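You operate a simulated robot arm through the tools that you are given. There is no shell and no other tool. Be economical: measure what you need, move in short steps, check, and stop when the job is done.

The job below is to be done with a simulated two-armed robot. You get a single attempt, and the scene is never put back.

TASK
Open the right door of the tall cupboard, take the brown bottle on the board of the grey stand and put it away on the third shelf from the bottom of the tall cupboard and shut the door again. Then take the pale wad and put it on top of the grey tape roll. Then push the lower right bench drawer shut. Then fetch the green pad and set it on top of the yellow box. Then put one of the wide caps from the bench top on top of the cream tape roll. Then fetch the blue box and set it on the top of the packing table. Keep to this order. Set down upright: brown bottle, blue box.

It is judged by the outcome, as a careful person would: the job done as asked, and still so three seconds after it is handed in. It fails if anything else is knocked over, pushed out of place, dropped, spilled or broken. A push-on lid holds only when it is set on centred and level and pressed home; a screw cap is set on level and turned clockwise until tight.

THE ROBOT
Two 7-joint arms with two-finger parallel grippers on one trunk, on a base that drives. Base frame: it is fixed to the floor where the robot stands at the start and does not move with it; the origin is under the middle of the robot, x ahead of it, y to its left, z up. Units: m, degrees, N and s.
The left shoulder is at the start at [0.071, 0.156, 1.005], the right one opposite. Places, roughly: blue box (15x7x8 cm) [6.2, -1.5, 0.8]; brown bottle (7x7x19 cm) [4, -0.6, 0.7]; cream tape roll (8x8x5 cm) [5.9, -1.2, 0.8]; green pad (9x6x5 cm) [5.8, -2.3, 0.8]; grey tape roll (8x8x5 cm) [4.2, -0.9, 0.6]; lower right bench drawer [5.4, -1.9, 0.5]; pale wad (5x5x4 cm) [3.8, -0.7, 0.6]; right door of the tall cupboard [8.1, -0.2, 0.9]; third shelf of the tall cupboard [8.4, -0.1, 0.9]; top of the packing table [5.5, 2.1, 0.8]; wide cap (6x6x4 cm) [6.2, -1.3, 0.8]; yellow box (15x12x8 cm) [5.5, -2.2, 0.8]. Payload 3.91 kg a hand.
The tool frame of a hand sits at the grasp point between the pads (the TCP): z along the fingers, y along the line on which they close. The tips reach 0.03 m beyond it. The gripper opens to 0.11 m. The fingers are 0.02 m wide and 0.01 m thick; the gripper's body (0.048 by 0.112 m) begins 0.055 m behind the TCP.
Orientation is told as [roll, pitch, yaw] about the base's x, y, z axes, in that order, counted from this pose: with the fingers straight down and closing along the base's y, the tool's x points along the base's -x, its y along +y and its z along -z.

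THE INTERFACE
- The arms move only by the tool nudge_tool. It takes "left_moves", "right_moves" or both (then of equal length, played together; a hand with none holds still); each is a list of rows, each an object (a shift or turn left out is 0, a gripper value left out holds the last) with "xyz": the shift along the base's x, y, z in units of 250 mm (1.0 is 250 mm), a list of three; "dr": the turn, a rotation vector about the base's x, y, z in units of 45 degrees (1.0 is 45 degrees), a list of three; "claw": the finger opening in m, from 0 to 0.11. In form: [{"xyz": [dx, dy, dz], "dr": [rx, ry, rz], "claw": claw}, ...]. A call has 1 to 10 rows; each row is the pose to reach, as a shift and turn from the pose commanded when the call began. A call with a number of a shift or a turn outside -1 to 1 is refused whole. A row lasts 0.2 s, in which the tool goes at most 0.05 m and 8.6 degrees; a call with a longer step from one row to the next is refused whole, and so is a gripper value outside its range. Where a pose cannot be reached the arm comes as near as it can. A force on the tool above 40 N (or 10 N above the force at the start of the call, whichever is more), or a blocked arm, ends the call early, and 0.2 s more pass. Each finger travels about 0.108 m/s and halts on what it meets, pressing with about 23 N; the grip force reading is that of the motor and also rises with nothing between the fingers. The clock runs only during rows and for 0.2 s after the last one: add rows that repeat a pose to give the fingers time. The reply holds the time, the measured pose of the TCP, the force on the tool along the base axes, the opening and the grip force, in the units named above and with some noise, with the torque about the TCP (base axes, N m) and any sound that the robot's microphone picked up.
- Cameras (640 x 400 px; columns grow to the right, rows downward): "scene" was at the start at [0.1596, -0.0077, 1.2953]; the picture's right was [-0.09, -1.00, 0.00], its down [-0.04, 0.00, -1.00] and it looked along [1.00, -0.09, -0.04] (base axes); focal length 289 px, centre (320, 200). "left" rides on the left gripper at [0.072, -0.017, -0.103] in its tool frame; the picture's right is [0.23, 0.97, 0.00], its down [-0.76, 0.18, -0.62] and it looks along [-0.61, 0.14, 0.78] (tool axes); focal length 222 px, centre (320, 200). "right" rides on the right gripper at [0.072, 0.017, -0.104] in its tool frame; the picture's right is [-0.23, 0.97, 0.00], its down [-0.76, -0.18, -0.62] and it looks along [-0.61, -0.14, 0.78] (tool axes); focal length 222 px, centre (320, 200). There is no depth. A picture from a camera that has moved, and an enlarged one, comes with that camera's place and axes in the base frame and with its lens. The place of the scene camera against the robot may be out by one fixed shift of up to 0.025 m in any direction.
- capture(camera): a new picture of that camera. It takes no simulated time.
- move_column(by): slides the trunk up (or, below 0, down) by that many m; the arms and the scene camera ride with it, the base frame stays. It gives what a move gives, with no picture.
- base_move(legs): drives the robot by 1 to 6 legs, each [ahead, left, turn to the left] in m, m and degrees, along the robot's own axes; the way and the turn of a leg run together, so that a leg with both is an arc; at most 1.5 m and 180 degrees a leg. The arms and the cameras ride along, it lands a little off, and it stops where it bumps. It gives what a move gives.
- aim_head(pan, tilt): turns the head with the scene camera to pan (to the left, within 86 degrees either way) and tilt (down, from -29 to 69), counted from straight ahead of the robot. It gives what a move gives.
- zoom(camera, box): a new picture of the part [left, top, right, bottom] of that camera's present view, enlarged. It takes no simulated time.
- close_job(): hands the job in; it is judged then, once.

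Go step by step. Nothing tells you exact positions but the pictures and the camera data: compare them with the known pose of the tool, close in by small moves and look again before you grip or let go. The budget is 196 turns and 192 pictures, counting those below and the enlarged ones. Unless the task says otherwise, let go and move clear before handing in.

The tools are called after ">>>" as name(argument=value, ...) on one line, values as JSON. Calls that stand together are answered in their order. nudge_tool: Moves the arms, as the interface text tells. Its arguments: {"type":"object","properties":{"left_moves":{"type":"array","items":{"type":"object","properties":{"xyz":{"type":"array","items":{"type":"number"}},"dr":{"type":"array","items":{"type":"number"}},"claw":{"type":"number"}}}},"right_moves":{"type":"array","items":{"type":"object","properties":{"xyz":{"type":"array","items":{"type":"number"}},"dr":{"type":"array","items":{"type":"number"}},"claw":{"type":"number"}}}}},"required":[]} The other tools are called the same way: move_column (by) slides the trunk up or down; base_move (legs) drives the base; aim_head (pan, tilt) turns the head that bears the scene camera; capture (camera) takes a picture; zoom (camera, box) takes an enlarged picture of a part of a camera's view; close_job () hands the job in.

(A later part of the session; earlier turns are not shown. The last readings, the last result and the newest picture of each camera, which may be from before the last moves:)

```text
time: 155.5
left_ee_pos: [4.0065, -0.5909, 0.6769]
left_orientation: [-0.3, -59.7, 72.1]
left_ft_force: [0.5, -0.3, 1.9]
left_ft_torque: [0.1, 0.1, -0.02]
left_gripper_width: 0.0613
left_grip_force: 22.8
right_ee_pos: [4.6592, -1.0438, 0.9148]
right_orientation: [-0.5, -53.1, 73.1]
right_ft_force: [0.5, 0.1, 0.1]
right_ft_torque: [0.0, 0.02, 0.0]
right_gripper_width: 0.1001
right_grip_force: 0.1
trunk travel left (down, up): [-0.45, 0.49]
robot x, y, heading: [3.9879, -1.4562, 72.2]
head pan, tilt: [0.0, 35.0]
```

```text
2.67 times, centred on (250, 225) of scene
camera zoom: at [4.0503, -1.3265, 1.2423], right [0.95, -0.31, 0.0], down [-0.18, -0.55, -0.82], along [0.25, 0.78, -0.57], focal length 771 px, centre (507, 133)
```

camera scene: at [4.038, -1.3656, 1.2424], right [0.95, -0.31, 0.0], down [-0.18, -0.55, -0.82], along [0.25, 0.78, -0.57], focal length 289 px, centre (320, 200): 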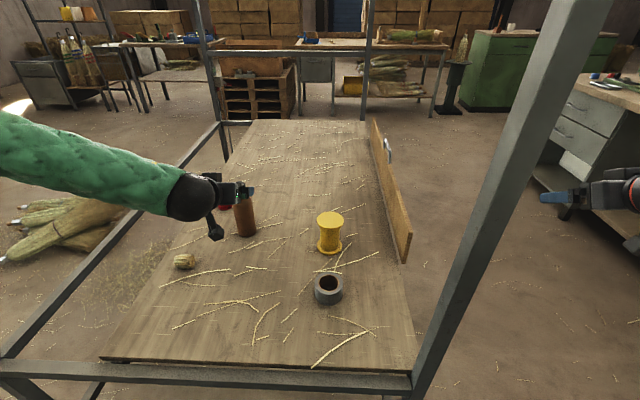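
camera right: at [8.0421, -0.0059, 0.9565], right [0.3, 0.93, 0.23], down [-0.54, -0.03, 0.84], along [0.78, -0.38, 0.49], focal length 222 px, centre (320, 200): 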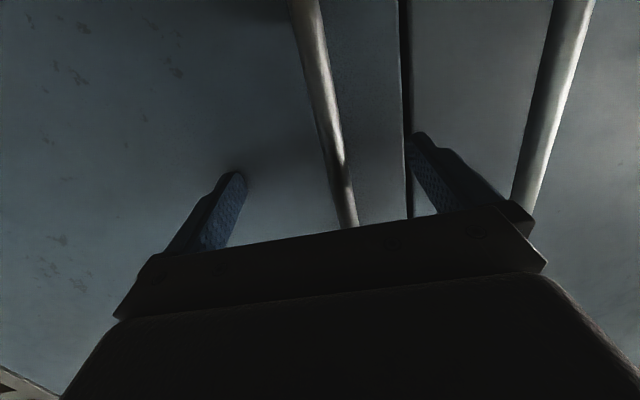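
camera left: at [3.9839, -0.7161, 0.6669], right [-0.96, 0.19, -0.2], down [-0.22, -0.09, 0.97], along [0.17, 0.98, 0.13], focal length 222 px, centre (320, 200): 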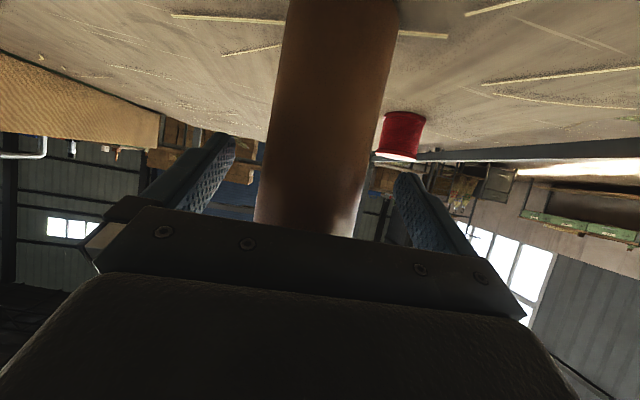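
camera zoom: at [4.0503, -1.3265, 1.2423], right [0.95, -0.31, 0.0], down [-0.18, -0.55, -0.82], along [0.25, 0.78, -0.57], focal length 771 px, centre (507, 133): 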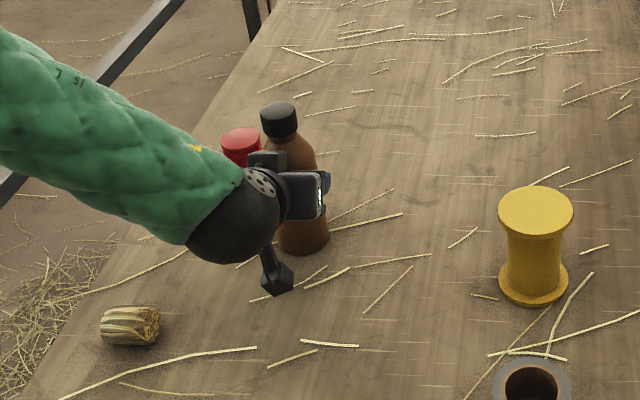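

The bottle is gripped (0.061 m). I'll lift it straight up with the trunk and look.

>>> move_column(by=0.45)

>>> base_move(legs=[[-0.68, 0, 0]])

>>> capture(camera="left")

>>> capture(camera="scene")

```text
refused: 0.45 is not a number from -0.4 to 0.4
```

```text
time: 159.2
left_ee_pos: [3.795, -1.2388, 0.6765]
left_orientation: [-0.2, -59.8, 72.5]
left_ft_force: [-0.2, 1.2, -0.5]
left_ft_torque: [-0.07, 0.02, 0.01]
left_gripper_width: 0.0613
left_grip_force: 22.8
right_ee_pos: [4.4497, -1.6867, 0.9138]
right_orientation: [-0.5, -53.2, 73.6]
right_ft_force: [-0.9, -0.1, 0.7]
right_ft_torque: [-0.01, -0.02, 0.02]
right_gripper_width: 0.0998
right_grip_force: 0.0
trunk travel left (down, up): [-0.45, 0.49]
robot x, y, heading: [3.7805, -2.1043, 72.3]
head pan, tilt: [0.0, 35.0]
```

```text
140 pictures are left
camera left: at [3.7723, -1.3633, 0.6673], right [-0.96, 0.19, -0.2], down [-0.22, -0.09, 0.97], along [0.16, 0.98, 0.13], focal length 222 px, centre (320, 200)
```

left: 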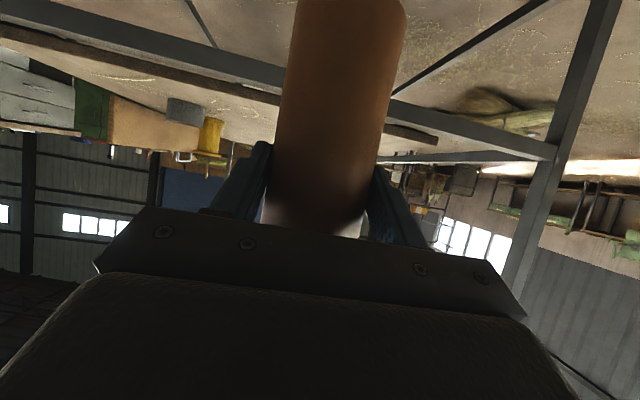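

```text
139 pictures are left
camera scene: at [3.8417, -1.9732, 1.2424], right [0.95, -0.3, 0.0], down [-0.17, -0.55, -0.82], along [0.25, 0.78, -0.57], focal length 289 px, centre (320, 200)
```

scene: 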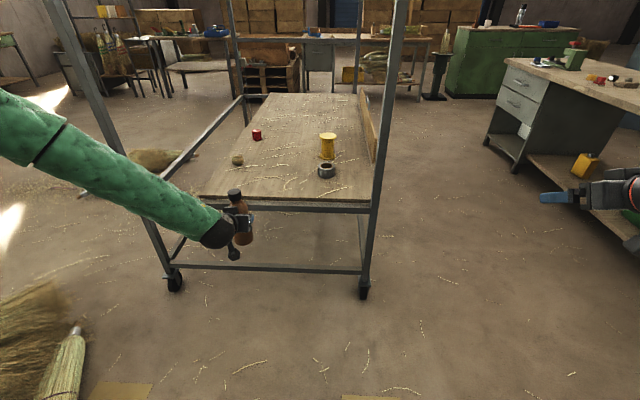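

The column call was refused, so the bottle slid off the board in the grip rather than being lifted. It's still held as before and nothing else moved. I'll raise the trunk now, and from here on make dependent moves one at a time.

>>> move_column(by=0.4)

>>> zoom(camera="scene", box=[140, 60, 340, 280])

```text
time: 163.1
left_ee_pos: [3.7944, -1.2377, 1.0763]
left_orientation: [-0.3, -59.8, 72.5]
left_ft_force: [0.2, 0.3, -3.6]
left_ft_torque: [-0.04, 0.02, -0.04]
left_gripper_width: 0.0612
left_grip_force: 22.0
right_ee_pos: [4.4498, -1.6863, 1.3129]
right_orientation: [-0.5, -53.0, 73.4]
right_ft_force: [-0.3, -0.8, -0.7]
right_ft_torque: [0.02, 0.02, 0.02]
right_gripper_width: 0.0999
right_grip_force: 0.2
trunk travel left (down, up): [-0.85, 0.09]
robot x, y, heading: [3.7821, -2.1082, 72.5]
head pan, tilt: [0.0, 35.0]
```

```text
1.82 times, centred on (240, 170) of scene
camera zoom: at [3.842, -1.9723, 1.6422], right [0.95, -0.3, 0.0], down [-0.17, -0.55, -0.82], along [0.25, 0.78, -0.57], focal length 526 px, centre (466, 254)
```

zoom: 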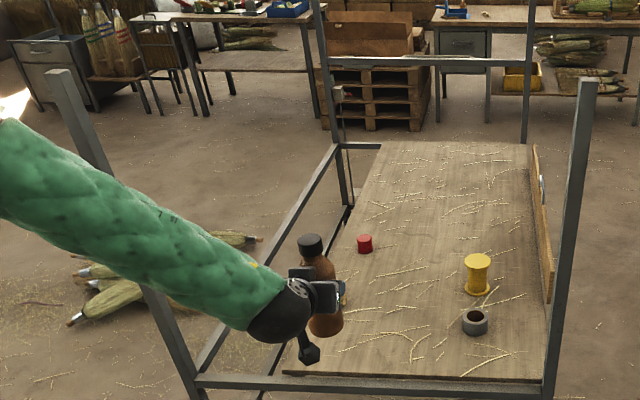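

The bottle is upright in the grip. I'll lift it a bit more, then turn right in place, toward the bench.

>>> nudge_tool(left_moves=[{"xyz": [-0.02, -0.06, 0.15]}, {"xyz": [-0.04, -0.12, 0.3]}, {"xyz": [-0.06, -0.18, 0.45]}, {"xyz": [-0.08, -0.24, 0.6]}, {"xyz": [-0.1, -0.3, 0.7]}])

>>> base_move(legs=[[0, 0, -45], [0, 0, -44.5]])

>>> aim_head(pan=0, tilt=30)

>>> capture(camera="scene")

```text
time: 164.3
left_ee_pos: [3.7695, -1.3141, 1.2529]
left_orientation: [-0.2, -59.8, 72.5]
left_ft_force: [-0.4, -1.0, -3.6]
left_ft_torque: [-0.06, 0.03, 0.03]
left_gripper_width: 0.0612
left_grip_force: 23.0
right_ee_pos: [4.4486, -1.6872, 1.3138]
right_orientation: [-0.5, -53.2, 73.3]
right_ft_force: [-0.3, -1.3, -0.2]
right_ft_torque: [-0.01, 0.01, 0.0]
right_gripper_width: 0.1001
right_grip_force: 0.2
trunk travel left (down, up): [-0.85, 0.09]
robot x, y, heading: [3.7855, -2.1066, 72.4]
head pan, tilt: [0.0, 35.0]
```

```text
time: 168.8
left_ee_pos: [4.5749, -2.0923, 1.2503]
left_orientation: [-0.2, -59.8, -17.5]
left_ft_force: [0.7, 0.3, -3.9]
left_ft_torque: [-0.04, 0.06, 0.03]
left_gripper_width: 0.0612
left_grip_force: 22.6
right_ee_pos: [4.2023, -2.7722, 1.3151]
right_orientation: [-0.5, -53.0, -16.7]
right_ft_force: [-0.2, 0.0, -0.4]
right_ft_torque: [-0.02, -0.02, 0.01]
right_gripper_width: 0.1002
right_grip_force: 0.1
trunk travel left (down, up): [-0.85, 0.09]
robot x, y, heading: [3.7781, -2.1038, -17.8]
head pan, tilt: [0.0, 35.0]
```

```text
time: 169.5
left_ee_pos: [4.5748, -2.0929, 1.2516]
left_orientation: [-0.2, -59.8, -17.4]
left_ft_force: [-0.4, 0.1, -4.3]
left_ft_torque: [-0.04, 0.03, -0.01]
left_gripper_width: 0.0613
left_grip_force: 22.9
right_ee_pos: [4.2016, -2.7722, 1.3139]
right_orientation: [-0.5, -53.0, -16.5]
right_ft_force: [-0.8, -0.4, 0.9]
right_ft_torque: [0.03, 0.0, 0.01]
right_gripper_width: 0.0999
right_grip_force: 0.1
trunk travel left (down, up): [-0.85, 0.09]
robot x, y, heading: [3.7792, -2.1039, -17.7]
head pan, tilt: [0.0, 30.0]
```

```text
137 pictures are left
camera scene: at [3.9343, -2.1479, 1.65], right [-0.3, -0.95, 0.0], down [-0.48, 0.15, -0.87], along [0.83, -0.26, -0.5], focal length 289 px, centre (320, 200)
```

scene: 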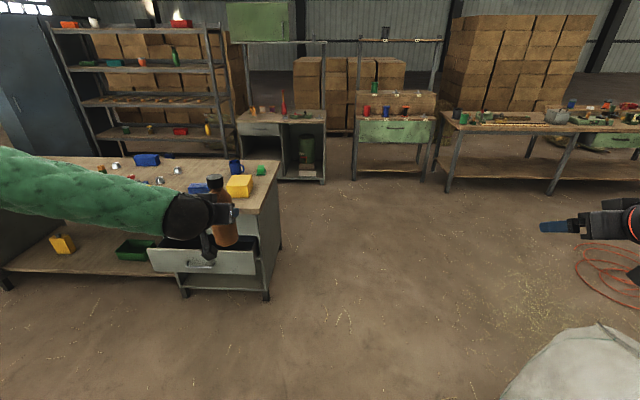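

Turned toward the bench with clear floor ahead. I'll drive ahead into the corridor line and strafe left along the bench.

>>> base_move(legs=[[0.9, 0, 0.5], [0, 1.45, 0]])

>>> aim_head(pan=70, tilt=30)

>>> capture(camera="scene")

```text
time: 181.0
left_ee_pos: [5.8494, -0.9655, 1.2505]
left_orientation: [-0.2, -59.8, -16.3]
left_ft_force: [0.8, 0.3, -4.0]
left_ft_torque: [0.01, 0.03, 0.02]
left_gripper_width: 0.061
left_grip_force: 23.3
right_ee_pos: [5.4884, -1.6531, 1.3143]
right_orientation: [-0.6, -52.9, -15.5]
right_ft_force: [0.0, -0.6, 0.3]
right_ft_torque: [0.01, 0.0, -0.01]
right_gripper_width: 0.1001
right_grip_force: 0.0
trunk travel left (down, up): [-0.85, 0.09]
robot x, y, heading: [5.0578, -0.9928, -16.5]
head pan, tilt: [0.0, 30.0]
```

```text
time: 182.4
left_ee_pos: [5.8492, -0.9654, 1.2506]
left_orientation: [-0.2, -59.8, -16.3]
left_ft_force: [0.6, 0.2, -4.8]
left_ft_torque: [0.01, 0.07, 0.03]
left_gripper_width: 0.0612
left_grip_force: 22.7
right_ee_pos: [5.4901, -1.6524, 1.3137]
right_orientation: [-0.5, -53.0, -15.5]
right_ft_force: [0.0, -0.3, -0.3]
right_ft_torque: [-0.01, -0.02, -0.03]
right_gripper_width: 0.1
right_grip_force: 0.1
trunk travel left (down, up): [-0.85, 0.09]
robot x, y, heading: [5.0567, -0.9952, -16.5]
head pan, tilt: [70.0, 30.0]
```

```text
136 pictures are left
camera scene: at [5.1777, -0.9345, 1.6501], right [0.8, -0.6, 0.0], down [-0.3, -0.4, -0.87], along [0.52, 0.7, -0.5], focal length 289 px, centre (320, 200)
```

scene: 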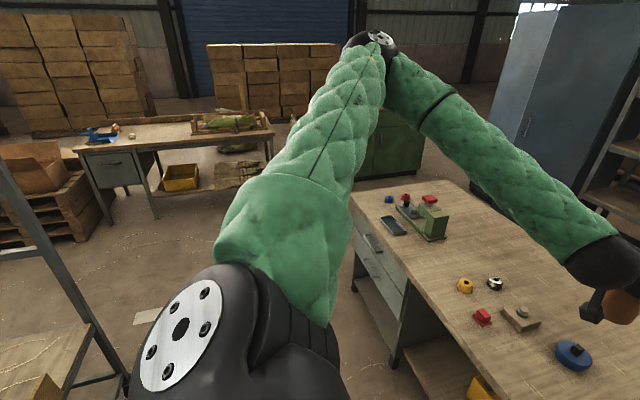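

The path along the bench is clear. I'll continue left past the bench's end.

>>> base_move(legs=[[0, 1.45, 0], [0, 0.7, 0]])

>>> aim_head(pan=0, tilt=25)

>>> capture(camera="scene")

```text
time: 193.0
left_ee_pos: [6.456, 1.093, 1.2499]
left_orientation: [-0.2, -59.7, -16.3]
left_ft_force: [-0.2, -0.2, -3.0]
left_ft_torque: [0.05, 0.03, 0.02]
left_gripper_width: 0.0611
left_grip_force: 22.9
right_ee_pos: [6.0958, 0.4073, 1.3138]
right_orientation: [-0.4, -53.0, -15.3]
right_ft_force: [1.0, 0.6, -0.2]
right_ft_torque: [0.01, 0.0, 0.03]
right_gripper_width: 0.1003
right_grip_force: 0.1
trunk travel left (down, up): [-0.85, 0.09]
robot x, y, heading: [5.6642, 1.0684, -16.7]
head pan, tilt: [70.0, 30.0]
```

```text
time: 194.4
left_ee_pos: [6.455, 1.0949, 1.2508]
left_orientation: [-0.3, -59.8, -16.3]
left_ft_force: [-0.1, 0.1, -3.2]
left_ft_torque: [0.01, 0.03, -0.03]
left_gripper_width: 0.0612
left_grip_force: 23.2
right_ee_pos: [6.0953, 0.4083, 1.3144]
right_orientation: [-0.5, -53.1, -15.3]
right_ft_force: [0.8, -1.3, 0.2]
right_ft_torque: [0.02, -0.02, -0.03]
right_gripper_width: 0.0999
right_grip_force: 0.1
trunk travel left (down, up): [-0.85, 0.09]
robot x, y, heading: [5.6587, 1.0648, -16.5]
head pan, tilt: [0.0, 25.0]
```

```text
135 pictures are left
camera scene: at [5.8179, 1.0267, 1.658], right [-0.28, -0.96, 0.0], down [-0.41, 0.12, -0.91], along [0.87, -0.26, -0.42], focal length 289 px, centre (320, 200)
```

scene: 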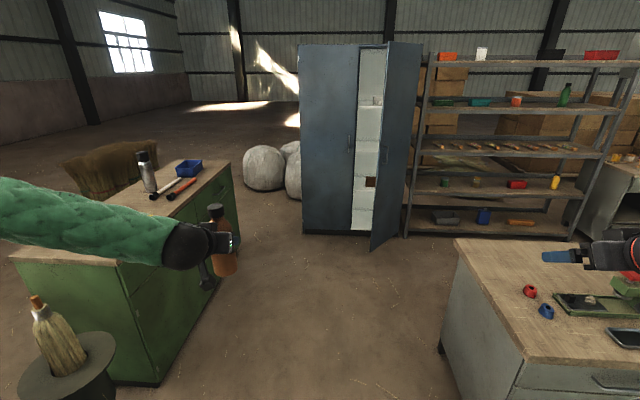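

The bottle is still upright; the door now stands only about 40° open, so I'll have to push it wider. I'll drive closer.

>>> base_move(legs=[[1.3, -0.1, 0]])

>>> move_column(by=-0.2)

>>> capture(camera="scene")

```text
time: 201.0
left_ee_pos: [7.6741, 0.6357, 1.2499]
left_orientation: [-0.2, -59.8, -16.1]
left_ft_force: [0.3, -0.6, -5.1]
left_ft_torque: [0.04, 0.05, -0.02]
left_gripper_width: 0.0611
left_grip_force: 23.6
right_ee_pos: [7.3178, -0.0517, 1.3138]
right_orientation: [-0.5, -53.1, -15.1]
right_ft_force: [-0.2, 0.1, 1.0]
right_ft_torque: [-0.01, 0.0, -0.03]
right_gripper_width: 0.1
right_grip_force: 0.1
trunk travel left (down, up): [-0.85, 0.09]
robot x, y, heading: [6.8804, 0.6085, -16.3]
head pan, tilt: [0.0, 25.0]
```

```text
time: 203.1
left_ee_pos: [7.6725, 0.6361, 1.0511]
left_orientation: [-0.2, -59.8, -16.0]
left_ft_force: [0.1, 0.2, -3.7]
left_ft_torque: [0.01, 0.06, 0.03]
left_gripper_width: 0.0609
left_grip_force: 22.8
right_ee_pos: [7.3176, -0.0509, 1.1129]
right_orientation: [-0.5, -53.1, -15.1]
right_ft_force: [0.1, -0.1, -0.5]
right_ft_torque: [-0.01, 0.01, 0.01]
right_gripper_width: 0.0998
right_grip_force: 0.1
trunk travel left (down, up): [-0.65, 0.29]
robot x, y, heading: [6.8786, 0.6029, -16.3]
head pan, tilt: [0.0, 25.0]
```

```text
134 pictures are left
camera scene: at [7.0366, 0.5664, 1.4581], right [-0.28, -0.96, 0.0], down [-0.41, 0.12, -0.91], along [0.87, -0.25, -0.42], focal length 289 px, centre (320, 200)
```

scene: 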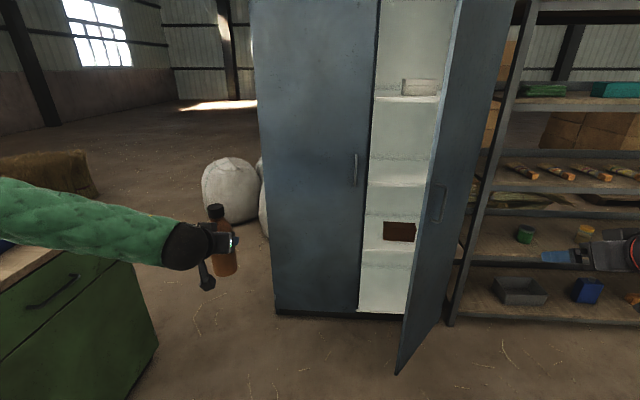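

The door's free edge is about 1.05 m ahead and 0.37 m to the right. I'll bring the right hand in to pass left of the edge, with fingers closed, and then drive 0.4 m forward.

>>> nudge_tool(right_moves=[{"xyz": [0.1, 0.15, -0.04], "claw": 0.06}, {"xyz": [0.2, 0.3, -0.08], "claw": 0.02}, {"xyz": [0.3, 0.45, -0.12], "claw": 0}, {"xyz": [0.4, 0.6, -0.16], "claw": 0}, {"xyz": [0.5, 0.75, -0.2], "claw": 0}, {"xyz": [0.59, 0.88, -0.24], "claw": 0}])

>>> base_move(legs=[[0.42, 0.03, 0]])

>>> capture(camera="scene")

```text
time: 204.5
left_ee_pos: [7.6751, 0.6374, 1.0504]
left_orientation: [-0.3, -59.7, -16.1]
left_ft_force: [0.9, -0.3, -4.3]
left_ft_torque: [0.03, 0.06, -0.03]
left_gripper_width: 0.0614
left_grip_force: 23.1
right_ee_pos: [7.4657, 0.1677, 1.0535]
right_orientation: [-0.7, -53.0, -15.1]
right_ft_force: [0.3, -0.5, 0.1]
right_ft_torque: [-0.01, 0.02, -0.05]
right_gripper_width: 0.0
right_grip_force: 23.3
trunk travel left (down, up): [-0.65, 0.29]
robot x, y, heading: [6.8824, 0.6054, -16.3]
head pan, tilt: [0.0, 25.0]
```

```text
time: 207.1
left_ee_pos: [8.0851, 0.5515, 1.0491]
left_orientation: [-0.2, -59.7, -15.9]
left_ft_force: [1.0, -0.6, -5.3]
left_ft_torque: [0.02, 0.06, 0.02]
left_gripper_width: 0.0613
left_grip_force: 23.1
right_ee_pos: [7.878, 0.0815, 1.0529]
right_orientation: [-0.5, -53.1, -15.0]
right_ft_force: [0.2, 0.4, 0.4]
right_ft_torque: [0.01, 0.0, 0.02]
right_gripper_width: 0.0002
right_grip_force: 23.0
trunk travel left (down, up): [-0.65, 0.29]
robot x, y, heading: [7.2933, 0.5174, -15.8]
head pan, tilt: [0.0, 25.0]
```

```text
133 pictures are left
camera scene: at [7.4487, 0.4787, 1.4579], right [-0.28, -0.96, 0.0], down [-0.41, 0.12, -0.91], along [0.87, -0.25, -0.42], focal length 289 px, centre (320, 200)
```

scene: 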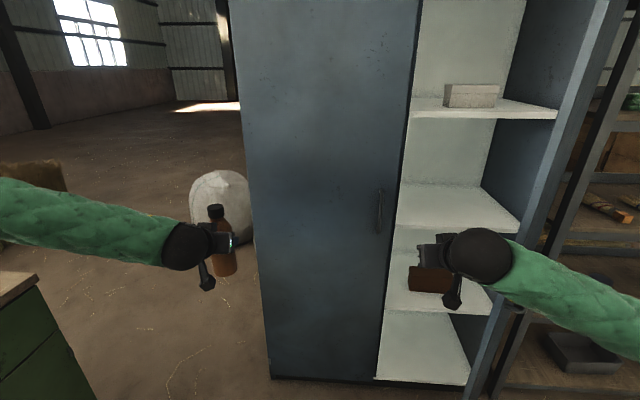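

The right hand is in the opening, just left of the door's edge. I'll sweep it right slowly along the door's arc to open it wider.

>>> nudge_tool(right_moves=[{"xyz": [0.09, -0.11, 0]}, {"xyz": [0.17, -0.26, 0]}, {"xyz": [0.2, -0.44, 0]}, {"xyz": [0.19, -0.6, 0]}, {"xyz": [0.125, -0.686, 0]}, {"xyz": [0.044, -0.745, 0]}, {"xyz": [-0.036, -0.804, 0]}, {"xyz": [-0.117, -0.863, 0]}, {"xyz": [-0.198, -0.922, 0]}, {"xyz": [-0.262, -0.965, 0]}])

>>> capture(camera="scene")

```text
time: 209.3
left_ee_pos: [8.0785, 0.5594, 1.0602]
left_orientation: [-0.5, -60.4, -15.5]
left_ft_force: [-1.3, 0.7, -4.6]
left_ft_torque: [0.0, 0.05, 0.01]
left_gripper_width: 0.0612
left_grip_force: 23.0
right_ee_pos: [7.8048, -0.1492, 1.07]
right_orientation: [-1.2, -54.2, -14.1]
right_ft_force: [0.4, -0.7, 0.1]
right_ft_torque: [-0.01, -0.01, 0.04]
right_gripper_width: 0.0
right_grip_force: 22.7
trunk travel left (down, up): [-0.65, 0.29]
robot x, y, heading: [7.2904, 0.5239, -16.1]
head pan, tilt: [0.0, 25.0]
```

```text
132 pictures are left
camera scene: at [7.4378, 0.4882, 1.4611], right [-0.28, -0.96, 0.0], down [-0.4, 0.11, -0.91], along [0.87, -0.25, -0.41], focal length 289 px, centre (320, 200)
```

scene: 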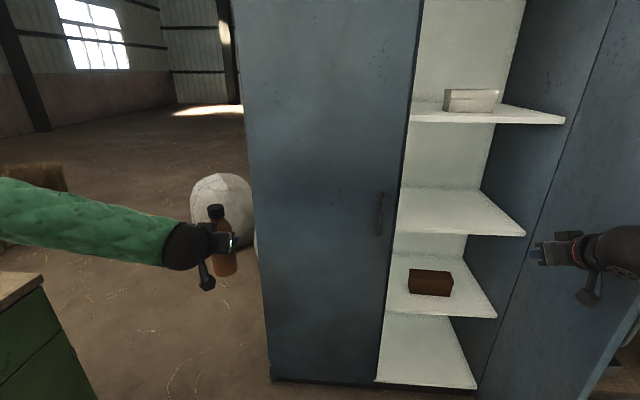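

The door has opened wide. The poses shifted by about a centimetre, perhaps a slight rock of the base, so I'll wait a moment and recheck.

>>> nudge_tool(right_moves=[{}, {}])

>>> aim_head(pan=-60, tilt=40)

>>> capture(camera="scene")

```text
time: 209.9
left_ee_pos: [8.0834, 0.5536, 1.0526]
left_orientation: [-0.3, -59.9, -15.7]
left_ft_force: [-0.3, 0.5, -4.2]
left_ft_torque: [0.04, 0.05, 0.03]
left_gripper_width: 0.061
left_grip_force: 23.0
right_ee_pos: [7.8113, -0.1592, 1.0565]
right_orientation: [-0.5, -53.2, -15.0]
right_ft_force: [-1.7, 1.8, -0.2]
right_ft_torque: [-0.1, -0.06, -0.08]
right_gripper_width: 0.0
right_grip_force: 22.4
trunk travel left (down, up): [-0.65, 0.29]
robot x, y, heading: [7.2937, 0.5194, -15.8]
head pan, tilt: [0.0, 25.0]
```

```text
time: 211.2
left_ee_pos: [8.0845, 0.5519, 1.052]
left_orientation: [-0.1, -59.7, -15.9]
left_ft_force: [0.2, 0.7, -4.5]
left_ft_torque: [-0.02, 0.03, -0.01]
left_gripper_width: 0.0611
left_grip_force: 22.8
right_ee_pos: [7.8113, -0.1589, 1.0549]
right_orientation: [-0.5, -53.0, -15.1]
right_ft_force: [-1.0, -0.3, -0.6]
right_ft_torque: [-0.02, 0.01, -0.03]
right_gripper_width: 0.0
right_grip_force: 23.4
trunk travel left (down, up): [-0.65, 0.29]
robot x, y, heading: [7.2915, 0.5137, -15.8]
head pan, tilt: [-60.0, 40.0]
```

```text
131 pictures are left
camera scene: at [7.3796, 0.4218, 1.4347], right [-0.97, -0.24, 0.0], down [-0.16, 0.62, -0.77], along [0.18, -0.74, -0.64], focal length 289 px, centre (320, 200)
```

scene: 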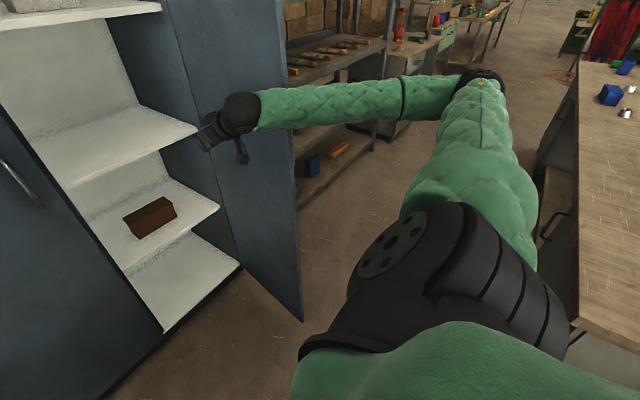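

The door is about 73° open, with the third shelf free. To reach in with the left arm I want the right arm out of the way, so I'll retract it and fold it down at my side.

>>> nudge_tool(right_moves=[{"xyz": [-0.12, 0.08, 0], "dr": [0.03, 0.12, 0]}, {"xyz": [-0.26, 0.16, 0], "dr": [0.07, 0.26, 0]}, {"xyz": [-0.4, 0.22, 0], "dr": [0.115, 0.41, 0]}, {"xyz": [-0.55, 0.26, 0], "dr": [0.16, 0.57, 0]}, {"xyz": [-0.7, 0.3, -0.05], "dr": [0.205, 0.73, 0]}, {"xyz": [-0.82, 0.33, -0.15], "dr": [0.25, 0.89, 0]}, {"xyz": [-0.9, 0.35, -0.3], "dr": [0.27, 0.96, 0]}, {"xyz": [-0.95, 0.36, -0.45], "dr": [0.27, 0.96, 0]}])

>>> capture(camera="scene")

```text
time: 213.0
left_ee_pos: [8.0844, 0.5509, 1.0508]
left_orientation: [-0.1, -59.7, -16.0]
left_ft_force: [0.1, 0.3, -4.0]
left_ft_torque: [0.02, 0.05, -0.02]
left_gripper_width: 0.0614
left_grip_force: 22.7
right_ee_pos: [7.5739, -0.0704, 0.941]
right_orientation: [0.1, -8.1, -15.3]
right_ft_force: [-0.4, 0.0, 0.0]
right_ft_torque: [0.02, -0.01, 0.0]
right_gripper_width: 0.0001
right_grip_force: 23.0
trunk travel left (down, up): [-0.65, 0.29]
robot x, y, heading: [7.2911, 0.5152, -15.9]
head pan, tilt: [-60.0, 40.0]
```

```text
130 pictures are left
camera scene: at [7.3798, 0.4211, 1.4347], right [-0.97, -0.24, 0.0], down [-0.16, 0.62, -0.77], along [0.18, -0.74, -0.64], focal length 289 px, centre (320, 200)
```

scene: 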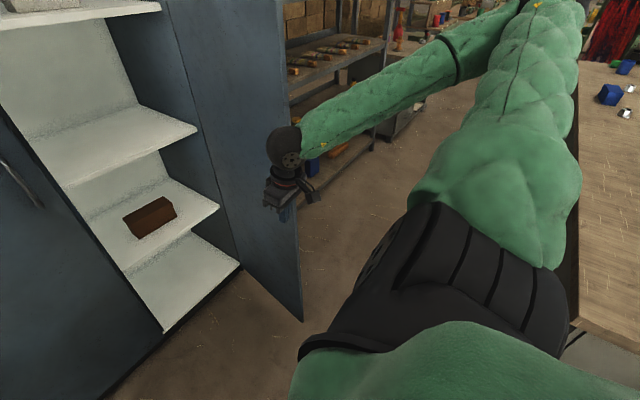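

The right elbow sticks out to the side. I'll bring the right hand low in front of my body so that arm stays in front of the door's edge, leaving the left arm to reach in.

>>> nudge_tool(right_moves=[{"xyz": [0.04, 0.16, -0.12]}, {"xyz": [0.08, 0.32, -0.24]}, {"xyz": [0.13, 0.48, -0.36]}, {"xyz": [0.18, 0.64, -0.48]}, {"xyz": [0.22, 0.8, -0.6]}, {"xyz": [0.26, 0.96, -0.7]}])

>>> nudge_tool(right_moves=[{"xyz": [0.04, 0.16, 0]}, {"xyz": [0.08, 0.32, 0]}, {"xyz": [0.12, 0.44, 0]}], left_moves=[{"dr": [0, 0, -0.15]}, {"dr": [0, 0, -0.3]}, {"dr": [0, 0, -0.45]}])

>>> capture(camera="scene")

```text
refused: row 1 steps farther than a row can; nothing moved
```

```text
time: 213.8
left_ee_pos: [8.0845, 0.55, 1.0504]
left_orientation: [-0.4, -59.6, -36.3]
left_ft_force: [0.1, -0.3, -4.7]
left_ft_torque: [-0.01, 0.04, 0.01]
left_gripper_width: 0.0615
left_grip_force: 23.3
right_ee_pos: [7.6273, 0.0234, 0.9356]
right_orientation: [0.0, -8.1, -15.4]
right_ft_force: [0.3, -0.5, -0.1]
right_ft_torque: [0.01, 0.0, -0.04]
right_gripper_width: 0.0
right_grip_force: 23.1
right hand out of reach, approached as far as the arm can: row 2, 3
trunk travel left (down, up): [-0.65, 0.29]
robot x, y, heading: [7.2897, 0.5171, -16.2]
head pan, tilt: [-60.0, 40.0]
```

```text
129 pictures are left
camera scene: at [7.3801, 0.4218, 1.4349], right [-0.97, -0.24, 0.0], down [-0.15, 0.62, -0.77], along [0.18, -0.74, -0.64], focal length 289 px, centre (320, 200)
```

scene: 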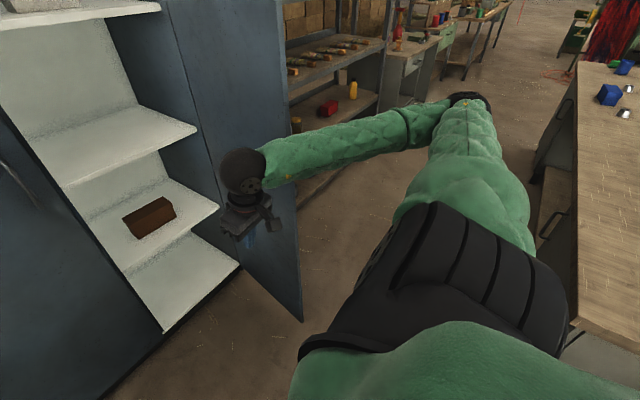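

The earlier step was too long. I'll repeat it in smaller rows, lower and slightly forward.

>>> nudge_tool(right_moves=[{"xyz": [0.06, 0.12, -0.11]}, {"xyz": [0.12, 0.24, -0.22]}, {"xyz": [0.18, 0.36, -0.33]}, {"xyz": [0.24, 0.48, -0.44]}, {"xyz": [0.3, 0.6, -0.55]}, {"xyz": [0.36, 0.72, -0.66]}, {"xyz": [0.41, 0.84, -0.76]}])

>>> capture(camera="scene")

```text
time: 215.4
left_ee_pos: [8.0839, 0.5511, 1.0504]
left_orientation: [-0.4, -59.7, -36.1]
left_ft_force: [0.8, -0.5, -3.8]
left_ft_torque: [0.01, 0.04, -0.05]
left_gripper_width: 0.061
left_grip_force: 23.4
right_ee_pos: [7.7288, 0.2333, 0.7465]
right_orientation: [0.0, -8.2, -15.3]
right_ft_force: [0.3, -0.2, -0.1]
right_ft_torque: [-0.02, -0.02, 0.0]
right_gripper_width: 0.0
right_grip_force: 22.8
trunk travel left (down, up): [-0.65, 0.29]
robot x, y, heading: [7.2871, 0.5151, -16.2]
head pan, tilt: [-60.0, 40.0]
```

```text
128 pictures are left
camera scene: at [7.3805, 0.4224, 1.4348], right [-0.97, -0.24, 0.0], down [-0.16, 0.62, -0.77], along [0.18, -0.74, -0.64], focal length 289 px, centre (320, 200)
```

scene: 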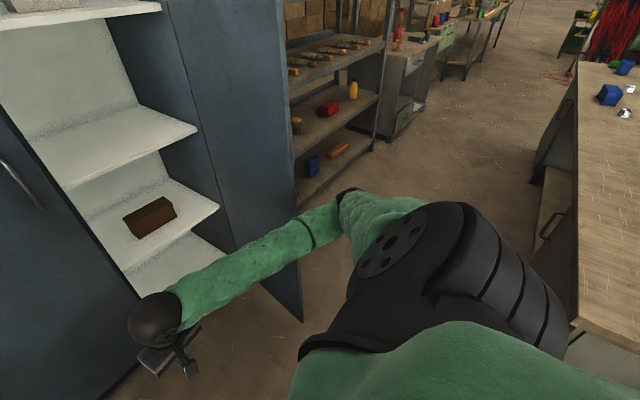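

I'll draw the left hand (with the bottle) inward in front of me and lower the right hand further, so I can drive up to the shelf.

>>> nudge_tool(left_moves=[{"xyz": [-0.13, -0.111, 0.05]}, {"xyz": [-0.26, -0.222, 0.1]}, {"xyz": [-0.39, -0.333, 0.12]}, {"xyz": [-0.52, -0.444, 0.12]}, {"xyz": [-0.65, -0.555, 0.12]}], right_moves=[{"xyz": [0, 0, -0.1]}, {"xyz": [0, 0, -0.2]}, {"xyz": [0, 0, -0.3]}, {"xyz": [0, 0, -0.4]}, {"xyz": [0, 0, -0.5]}])

>>> aim_head(pan=-10, tilt=40)

>>> capture(camera="scene")

```text
time: 216.6
left_ee_pos: [7.9219, 0.4121, 1.0815]
left_orientation: [-0.1, -59.8, -36.2]
left_ft_force: [0.1, -0.8, -4.0]
left_ft_torque: [0.04, 0.08, 0.04]
left_gripper_width: 0.061
left_grip_force: 22.6
right_ee_pos: [7.7306, 0.2332, 0.622]
right_orientation: [0.1, -8.3, -15.3]
right_ft_force: [0.1, 0.3, -0.9]
right_ft_torque: [-0.01, -0.01, 0.01]
right_gripper_width: 0.0
right_grip_force: 23.5
trunk travel left (down, up): [-0.65, 0.29]
robot x, y, heading: [7.2901, 0.5205, -16.0]
head pan, tilt: [-60.0, 40.0]
```

```text
time: 217.8
left_ee_pos: [7.9224, 0.4135, 1.0809]
left_orientation: [-0.3, -59.8, -36.0]
left_ft_force: [0.1, -0.5, -4.3]
left_ft_torque: [0.05, 0.06, -0.03]
left_gripper_width: 0.061
left_grip_force: 22.7
right_ee_pos: [7.7288, 0.2325, 0.6204]
right_orientation: [0.1, -8.2, -15.3]
right_ft_force: [0.5, -0.7, 0.1]
right_ft_torque: [0.0, -0.03, 0.01]
right_gripper_width: 0.0
right_grip_force: 22.9
trunk travel left (down, up): [-0.65, 0.29]
robot x, y, heading: [7.2945, 0.5199, -16.2]
head pan, tilt: [-10.0, 40.0]
```

```text
127 pictures are left
camera scene: at [7.4355, 0.4671, 1.4347], right [-0.44, -0.9, 0.0], down [-0.58, 0.28, -0.77], along [0.69, -0.34, -0.64], focal length 289 px, centre (320, 200)
```

scene: 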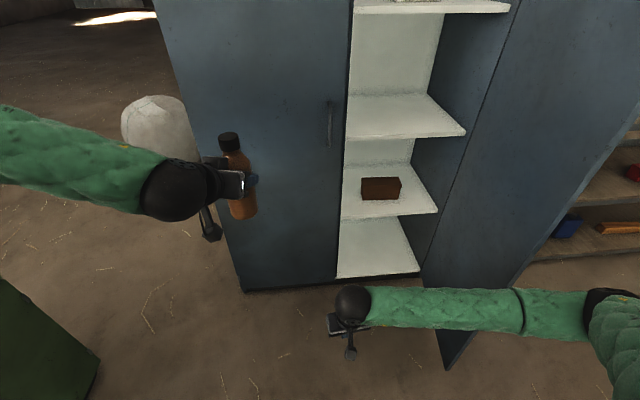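

The right elbow would catch the door's edge, so carrying with the left hand won't work here. Instead I'll set the bottle briefly on the free part of the green cabinet at my left and take it over with the right hand.

>>> base_move(legs=[[-0.28, 0, 0], [0, 0, 45], [0, 0, 44.5]])

>>> aim_head(pan=0, tilt=35)

>>> capture(camera="scene")

```text
time: 223.9
left_ee_pos: [7.125, 1.2266, 1.0809]
left_orientation: [-0.3, -59.8, 54.1]
left_ft_force: [0.1, -0.5, -3.8]
left_ft_torque: [-0.04, 0.04, -0.02]
left_gripper_width: 0.0611
left_grip_force: 22.6
right_ee_pos: [7.3033, 1.0334, 0.6208]
right_orientation: [0.0, -8.2, 74.9]
right_ft_force: [0.3, 0.2, 0.1]
right_ft_torque: [0.02, -0.01, 0.02]
right_gripper_width: 0.0001
right_grip_force: 23.0
trunk travel left (down, up): [-0.65, 0.29]
robot x, y, heading: [7.022, 0.5969, 74.1]
head pan, tilt: [-10.0, 40.0]
```

```text
time: 224.6
left_ee_pos: [7.1238, 1.2268, 1.081]
left_orientation: [-0.2, -59.6, 54.1]
left_ft_force: [-0.1, 0.4, -4.2]
left_ft_torque: [-0.07, 0.04, 0.02]
left_gripper_width: 0.0613
left_grip_force: 23.3
right_ee_pos: [7.3034, 1.034, 0.621]
right_orientation: [0.1, -8.2, 74.9]
right_ft_force: [0.4, -0.3, 0.0]
right_ft_torque: [0.0, 0.0, 0.0]
right_gripper_width: 0.0002
right_grip_force: 22.9
trunk travel left (down, up): [-0.65, 0.29]
robot x, y, heading: [7.0217, 0.5946, 74.2]
head pan, tilt: [0.0, 35.0]
```

```text
126 pictures are left
camera scene: at [7.0776, 0.7296, 1.4422], right [0.96, -0.27, 0.0], down [-0.16, -0.55, -0.82], along [0.22, 0.79, -0.57], focal length 289 px, centre (320, 200)
```

scene: 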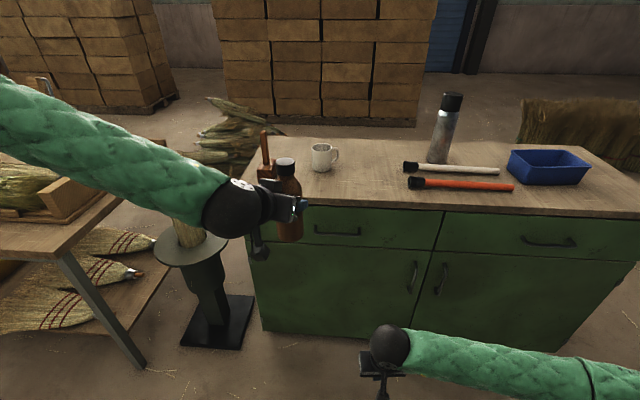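

There's free space on the cabinet top between the mug and the brush handles. First I'll raise and pitch the right hand out to the right, and straighten the left tool.

>>> nudge_tool(right_moves=[{"xyz": [0.1, -0.03, 0.14], "claw": 0.05}, {"xyz": [0.2, -0.06, 0.28], "claw": 0.1}, {"xyz": [0.3, -0.09, 0.42], "claw": 0.1}, {"xyz": [0.4, -0.12, 0.56], "claw": 0.1}, {"xyz": [0.5, -0.15, 0.7], "claw": 0.1}, {"xyz": [0.6, -0.18, 0.84], "claw": 0.1}, {"xyz": [0.7, -0.2, 0.96], "claw": 0.1}], left_moves=[{"dr": [0, 0, 0.15]}, {"dr": [0, 0, 0.3]}, {"dr": [0, 0, 0.44]}, {"dr": [0, 0, 0.44]}, {"dr": [0, 0, 0.44]}, {"dr": [0, 0, 0.44]}, {"dr": [0, 0, 0.44]}])

>>> nudge_tool(right_moves=[{"xyz": [0.1, 0.02, 0.12], "dr": [0.15, -0.045, 0]}, {"xyz": [0.15, 0.05, 0.24], "dr": [0.31, -0.09, 0]}, {"xyz": [0.2, 0.08, 0.36], "dr": [0.47, -0.135, 0]}, {"xyz": [0.2, 0.1, 0.48], "dr": [0.63, -0.18, 0]}, {"xyz": [0.2, 0.12, 0.6], "dr": [0.79, -0.225, 0]}, {"xyz": [0.2, 0.12, 0.7], "dr": [0.96, -0.273, 0]}])

>>> base_move(legs=[[0.25, 0, -0.5]])

>>> capture(camera="scene")

```text
time: 226.2
left_ee_pos: [7.1247, 1.2264, 1.0822]
left_orientation: [-0.2, -59.8, 73.8]
left_ft_force: [-0.5, 1.0, -4.2]
left_ft_torque: [-0.04, 0.0, -0.02]
left_gripper_width: 0.0611
left_grip_force: 22.2
right_ee_pos: [7.4802, 0.9829, 0.8625]
right_orientation: [0.1, -8.2, 75.0]
right_ft_force: [0.0, 0.5, -0.1]
right_ft_torque: [0.0, 0.01, 0.02]
right_gripper_width: 0.1
right_grip_force: 0.1
trunk travel left (down, up): [-0.65, 0.29]
robot x, y, heading: [7.0229, 0.5983, 74.6]
head pan, tilt: [0.0, 35.0]
```

```text
time: 227.6
left_ee_pos: [7.1254, 1.2255, 1.0808]
left_orientation: [-0.2, -59.8, 73.8]
left_ft_force: [-0.3, -0.1, -4.8]
left_ft_torque: [-0.04, 0.02, 0.01]
left_gripper_width: 0.0612
left_grip_force: 23.4
right_ee_pos: [7.5579, 1.0499, 1.0308]
right_orientation: [-0.9, -53.1, 75.5]
right_ft_force: [-0.5, 0.7, 0.1]
right_ft_torque: [0.01, 0.01, 0.0]
right_gripper_width: 0.0998
right_grip_force: 0.0
right hand out of reach, approached as far as the arm can: row 4, 5, 6
trunk travel left (down, up): [-0.65, 0.29]
robot x, y, heading: [7.0212, 0.596, 74.3]
head pan, tilt: [0.0, 35.0]
```

```text
time: 229.4
left_ee_pos: [7.2011, 1.4658, 1.08]
left_orientation: [-0.3, -59.7, 73.3]
left_ft_force: [0.4, -0.2, -3.1]
left_ft_torque: [-0.05, 0.02, 0.02]
left_gripper_width: 0.0612
left_grip_force: 22.5
right_ee_pos: [7.6318, 1.2866, 1.0293]
right_orientation: [-0.7, -53.0, 74.9]
right_ft_force: [0.1, 0.4, 0.3]
right_ft_torque: [0.04, 0.0, 0.02]
right_gripper_width: 0.1
right_grip_force: 0.0
trunk travel left (down, up): [-0.65, 0.29]
robot x, y, heading: [7.0892, 0.8351, 73.5]
head pan, tilt: [0.0, 35.0]
```

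```text
125 pictures are left
camera scene: at [7.1489, 0.9712, 1.4422], right [0.96, -0.28, 0.0], down [-0.16, -0.55, -0.82], along [0.23, 0.79, -0.57], focal length 289 px, centre (320, 200)
```

scene: 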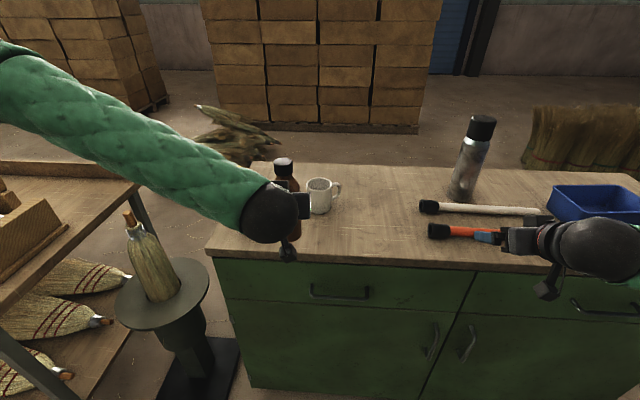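

The cabinet edge is about 0.64 m ahead. I'll bring the bottle over the free spot right-front of the mug and lower it to just above the top.

>>> nudge_tool(left_moves=[{"xyz": [0.18, 0.036, 0]}, {"xyz": [0.36, 0.072, 0]}, {"xyz": [0.54, 0.108, 0]}, {"xyz": [0.71, 0.144, 0]}, {"xyz": [0.71, 0.144, -0.14]}, {"xyz": [0.71, 0.144, -0.28]}, {"xyz": [0.71, 0.144, -0.4]}, {"xyz": [0.71, 0.144, -0.4]}])

>>> capture(camera="left")

>>> capture(camera="scene")

```text
time: 231.2
left_ee_pos: [7.2321, 1.5325, 1.0606]
left_orientation: [-0.3, -59.8, 73.1]
left_ft_force: [-0.2, 0.1, -4.6]
left_ft_torque: [-0.05, 0.01, 0.0]
left_gripper_width: 0.061
left_grip_force: 23.2
left hand out of reach, approached as far as the arm can: row 1, 2, 3, 4, 5, 6, 7, 8
right_ee_pos: [7.6329, 1.2846, 1.0292]
right_orientation: [-0.8, -52.9, 74.9]
right_ft_force: [-0.4, -0.3, 0.4]
right_ft_torque: [0.04, -0.02, -0.02]
right_gripper_width: 0.1
right_grip_force: 0.0
trunk travel left (down, up): [-0.65, 0.29]
robot x, y, heading: [7.088, 0.8387, 73.7]
head pan, tilt: [0.0, 35.0]
```

```text
124 pictures are left
camera left: at [7.2111, 1.4065, 1.0524], right [-0.96, 0.17, -0.2], down [-0.22, -0.1, 0.97], along [0.15, 0.98, 0.13], focal length 222 px, centre (320, 200)
```

left: 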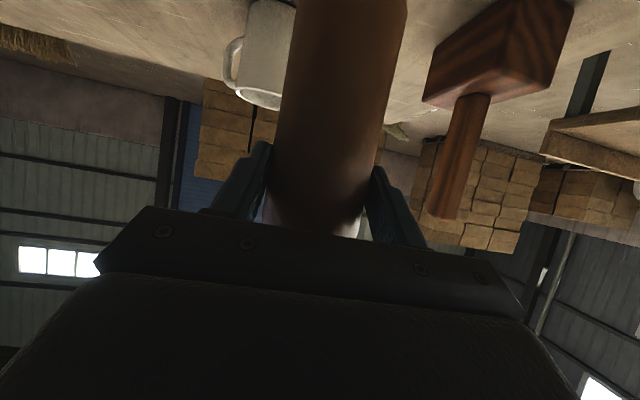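

```text
123 pictures are left
camera scene: at [7.1487, 0.9701, 1.4423], right [0.96, -0.28, 0.0], down [-0.16, -0.55, -0.82], along [0.23, 0.79, -0.57], focal length 289 px, centre (320, 200)
```

scene: 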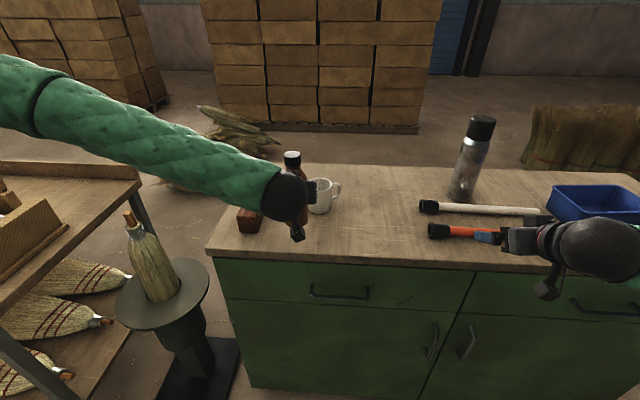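

The left arm won't go further across, so I'll shift the base right by 0.14 m instead, then lower.

>>> base_move(legs=[[0, -0.14, 0]])

>>> nudge_tool(left_moves=[{"xyz": [0, 0, -0.1]}, {"xyz": [0, 0, -0.2]}, {"xyz": [0, 0, -0.3]}, {"xyz": [0, 0, -0.3]}])

>>> capture(camera="left")

>>> capture(camera="scene")

```text
time: 232.6
left_ee_pos: [7.3682, 1.4925, 1.0609]
left_orientation: [-0.1, -59.7, 73.2]
left_ft_force: [-0.3, 0.7, -5.2]
left_ft_torque: [-0.07, 0.0, 0.03]
left_gripper_width: 0.0612
left_grip_force: 23.6
right_ee_pos: [7.7677, 1.245, 1.0307]
right_orientation: [-0.8, -53.0, 74.7]
right_ft_force: [0.3, 0.8, -0.6]
right_ft_torque: [-0.02, 0.01, 0.01]
right_gripper_width: 0.0999
right_grip_force: 0.0
trunk travel left (down, up): [-0.65, 0.29]
robot x, y, heading: [7.2245, 0.7968, 73.6]
head pan, tilt: [0.0, 35.0]
```

```text
time: 233.6
left_ee_pos: [7.3376, 1.4983, 1.007]
left_orientation: [-0.3, -59.7, 73.2]
left_ft_force: [0.2, -0.1, -3.1]
left_ft_torque: [-0.07, 0.06, 0.02]
left_gripper_width: 0.0613
left_grip_force: 22.5
left hand out of reach, approached as far as the arm can: row 1, 2, 3, 4
right_ee_pos: [7.7673, 1.2454, 1.0298]
right_orientation: [-0.8, -53.0, 74.9]
right_ft_force: [-0.2, 0.5, -0.3]
right_ft_torque: [0.01, 0.04, 0.0]
right_gripper_width: 0.0998
right_grip_force: 0.0
trunk travel left (down, up): [-0.65, 0.29]
robot x, y, heading: [7.2316, 0.7972, 73.6]
head pan, tilt: [0.0, 35.0]
```

```text
122 pictures are left
camera left: at [7.3174, 1.373, 0.9971], right [-0.96, 0.17, -0.2], down [-0.22, -0.09, 0.97], along [0.15, 0.98, 0.13], focal length 222 px, centre (320, 200)
```

left: 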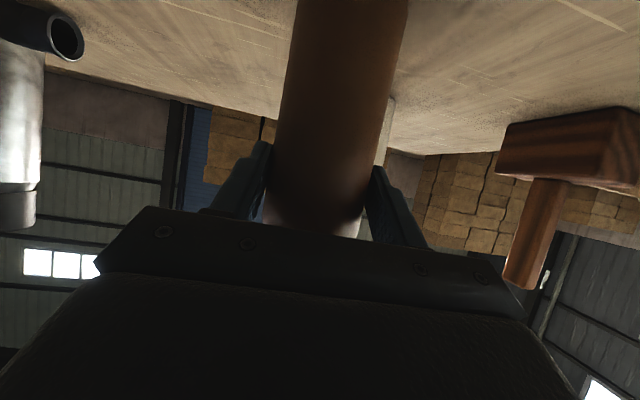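

```text
121 pictures are left
camera scene: at [7.2848, 0.9299, 1.4423], right [0.96, -0.28, 0.0], down [-0.16, -0.55, -0.82], along [0.23, 0.79, -0.57], focal length 289 px, centre (320, 200)
```

scene: 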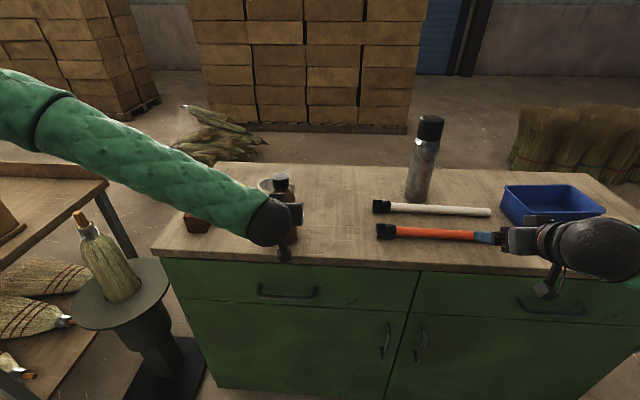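

The left arm is near its limits, so I'll lower with the trunk instead. First I'll raise the right hand so it stays clear of the tray and brushes.

>>> nudge_tool(right_moves=[{"xyz": [0, -0.05, 0.16]}, {"xyz": [0, -0.1, 0.32]}, {"xyz": [0, -0.15, 0.48]}, {"xyz": [0, -0.2, 0.6]}])

>>> move_column(by=-0.035)

>>> zoom(camera="scene", box=[160, 150, 400, 300])

```text
time: 234.6
left_ee_pos: [7.3369, 1.4981, 1.0076]
left_orientation: [-0.4, -59.7, 73.3]
left_ft_force: [-0.7, 0.2, -4.8]
left_ft_torque: [-0.06, 0.03, -0.01]
left_gripper_width: 0.0613
left_grip_force: 23.4
right_ee_pos: [7.7875, 1.2159, 1.1873]
right_orientation: [-0.8, -53.0, 75.0]
right_ft_force: [0.4, 0.4, -0.5]
right_ft_torque: [-0.04, -0.01, 0.0]
right_gripper_width: 0.1
right_grip_force: 0.1
right hand out of reach, approached as far as the arm can: row 1, 2, 3, 4
trunk travel left (down, up): [-0.65, 0.29]
robot x, y, heading: [7.2243, 0.7971, 73.5]
head pan, tilt: [0.0, 35.0]
```

```text
time: 235.3
left_ee_pos: [7.3381, 1.4969, 0.9709]
left_orientation: [-0.2, -59.7, 73.2]
left_ft_force: [3.1, 0.2, 4.9]
left_ft_torque: [0.46, -0.24, -0.08]
left_gripper_width: 0.0608
left_grip_force: 23.2
right_ee_pos: [7.7894, 1.2157, 1.1521]
right_orientation: [-0.9, -53.0, 74.8]
right_ft_force: [0.4, -0.6, 0.4]
right_ft_torque: [0.01, 0.0, 0.0]
right_gripper_width: 0.0998
right_grip_force: 0.1
trunk travel left (down, up): [-0.615, 0.325]
robot x, y, heading: [7.2246, 0.7943, 73.4]
head pan, tilt: [0.0, 35.0]
```

```text
2.67 times, centred on (280, 225) of scene
camera zoom: at [7.2846, 0.9292, 1.4072], right [0.96, -0.28, 0.0], down [-0.16, -0.55, -0.82], along [0.23, 0.79, -0.57], focal length 771 px, centre (427, 133)
```

zoom: 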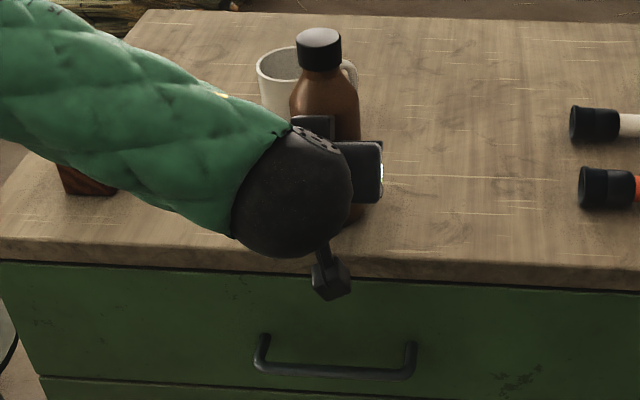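

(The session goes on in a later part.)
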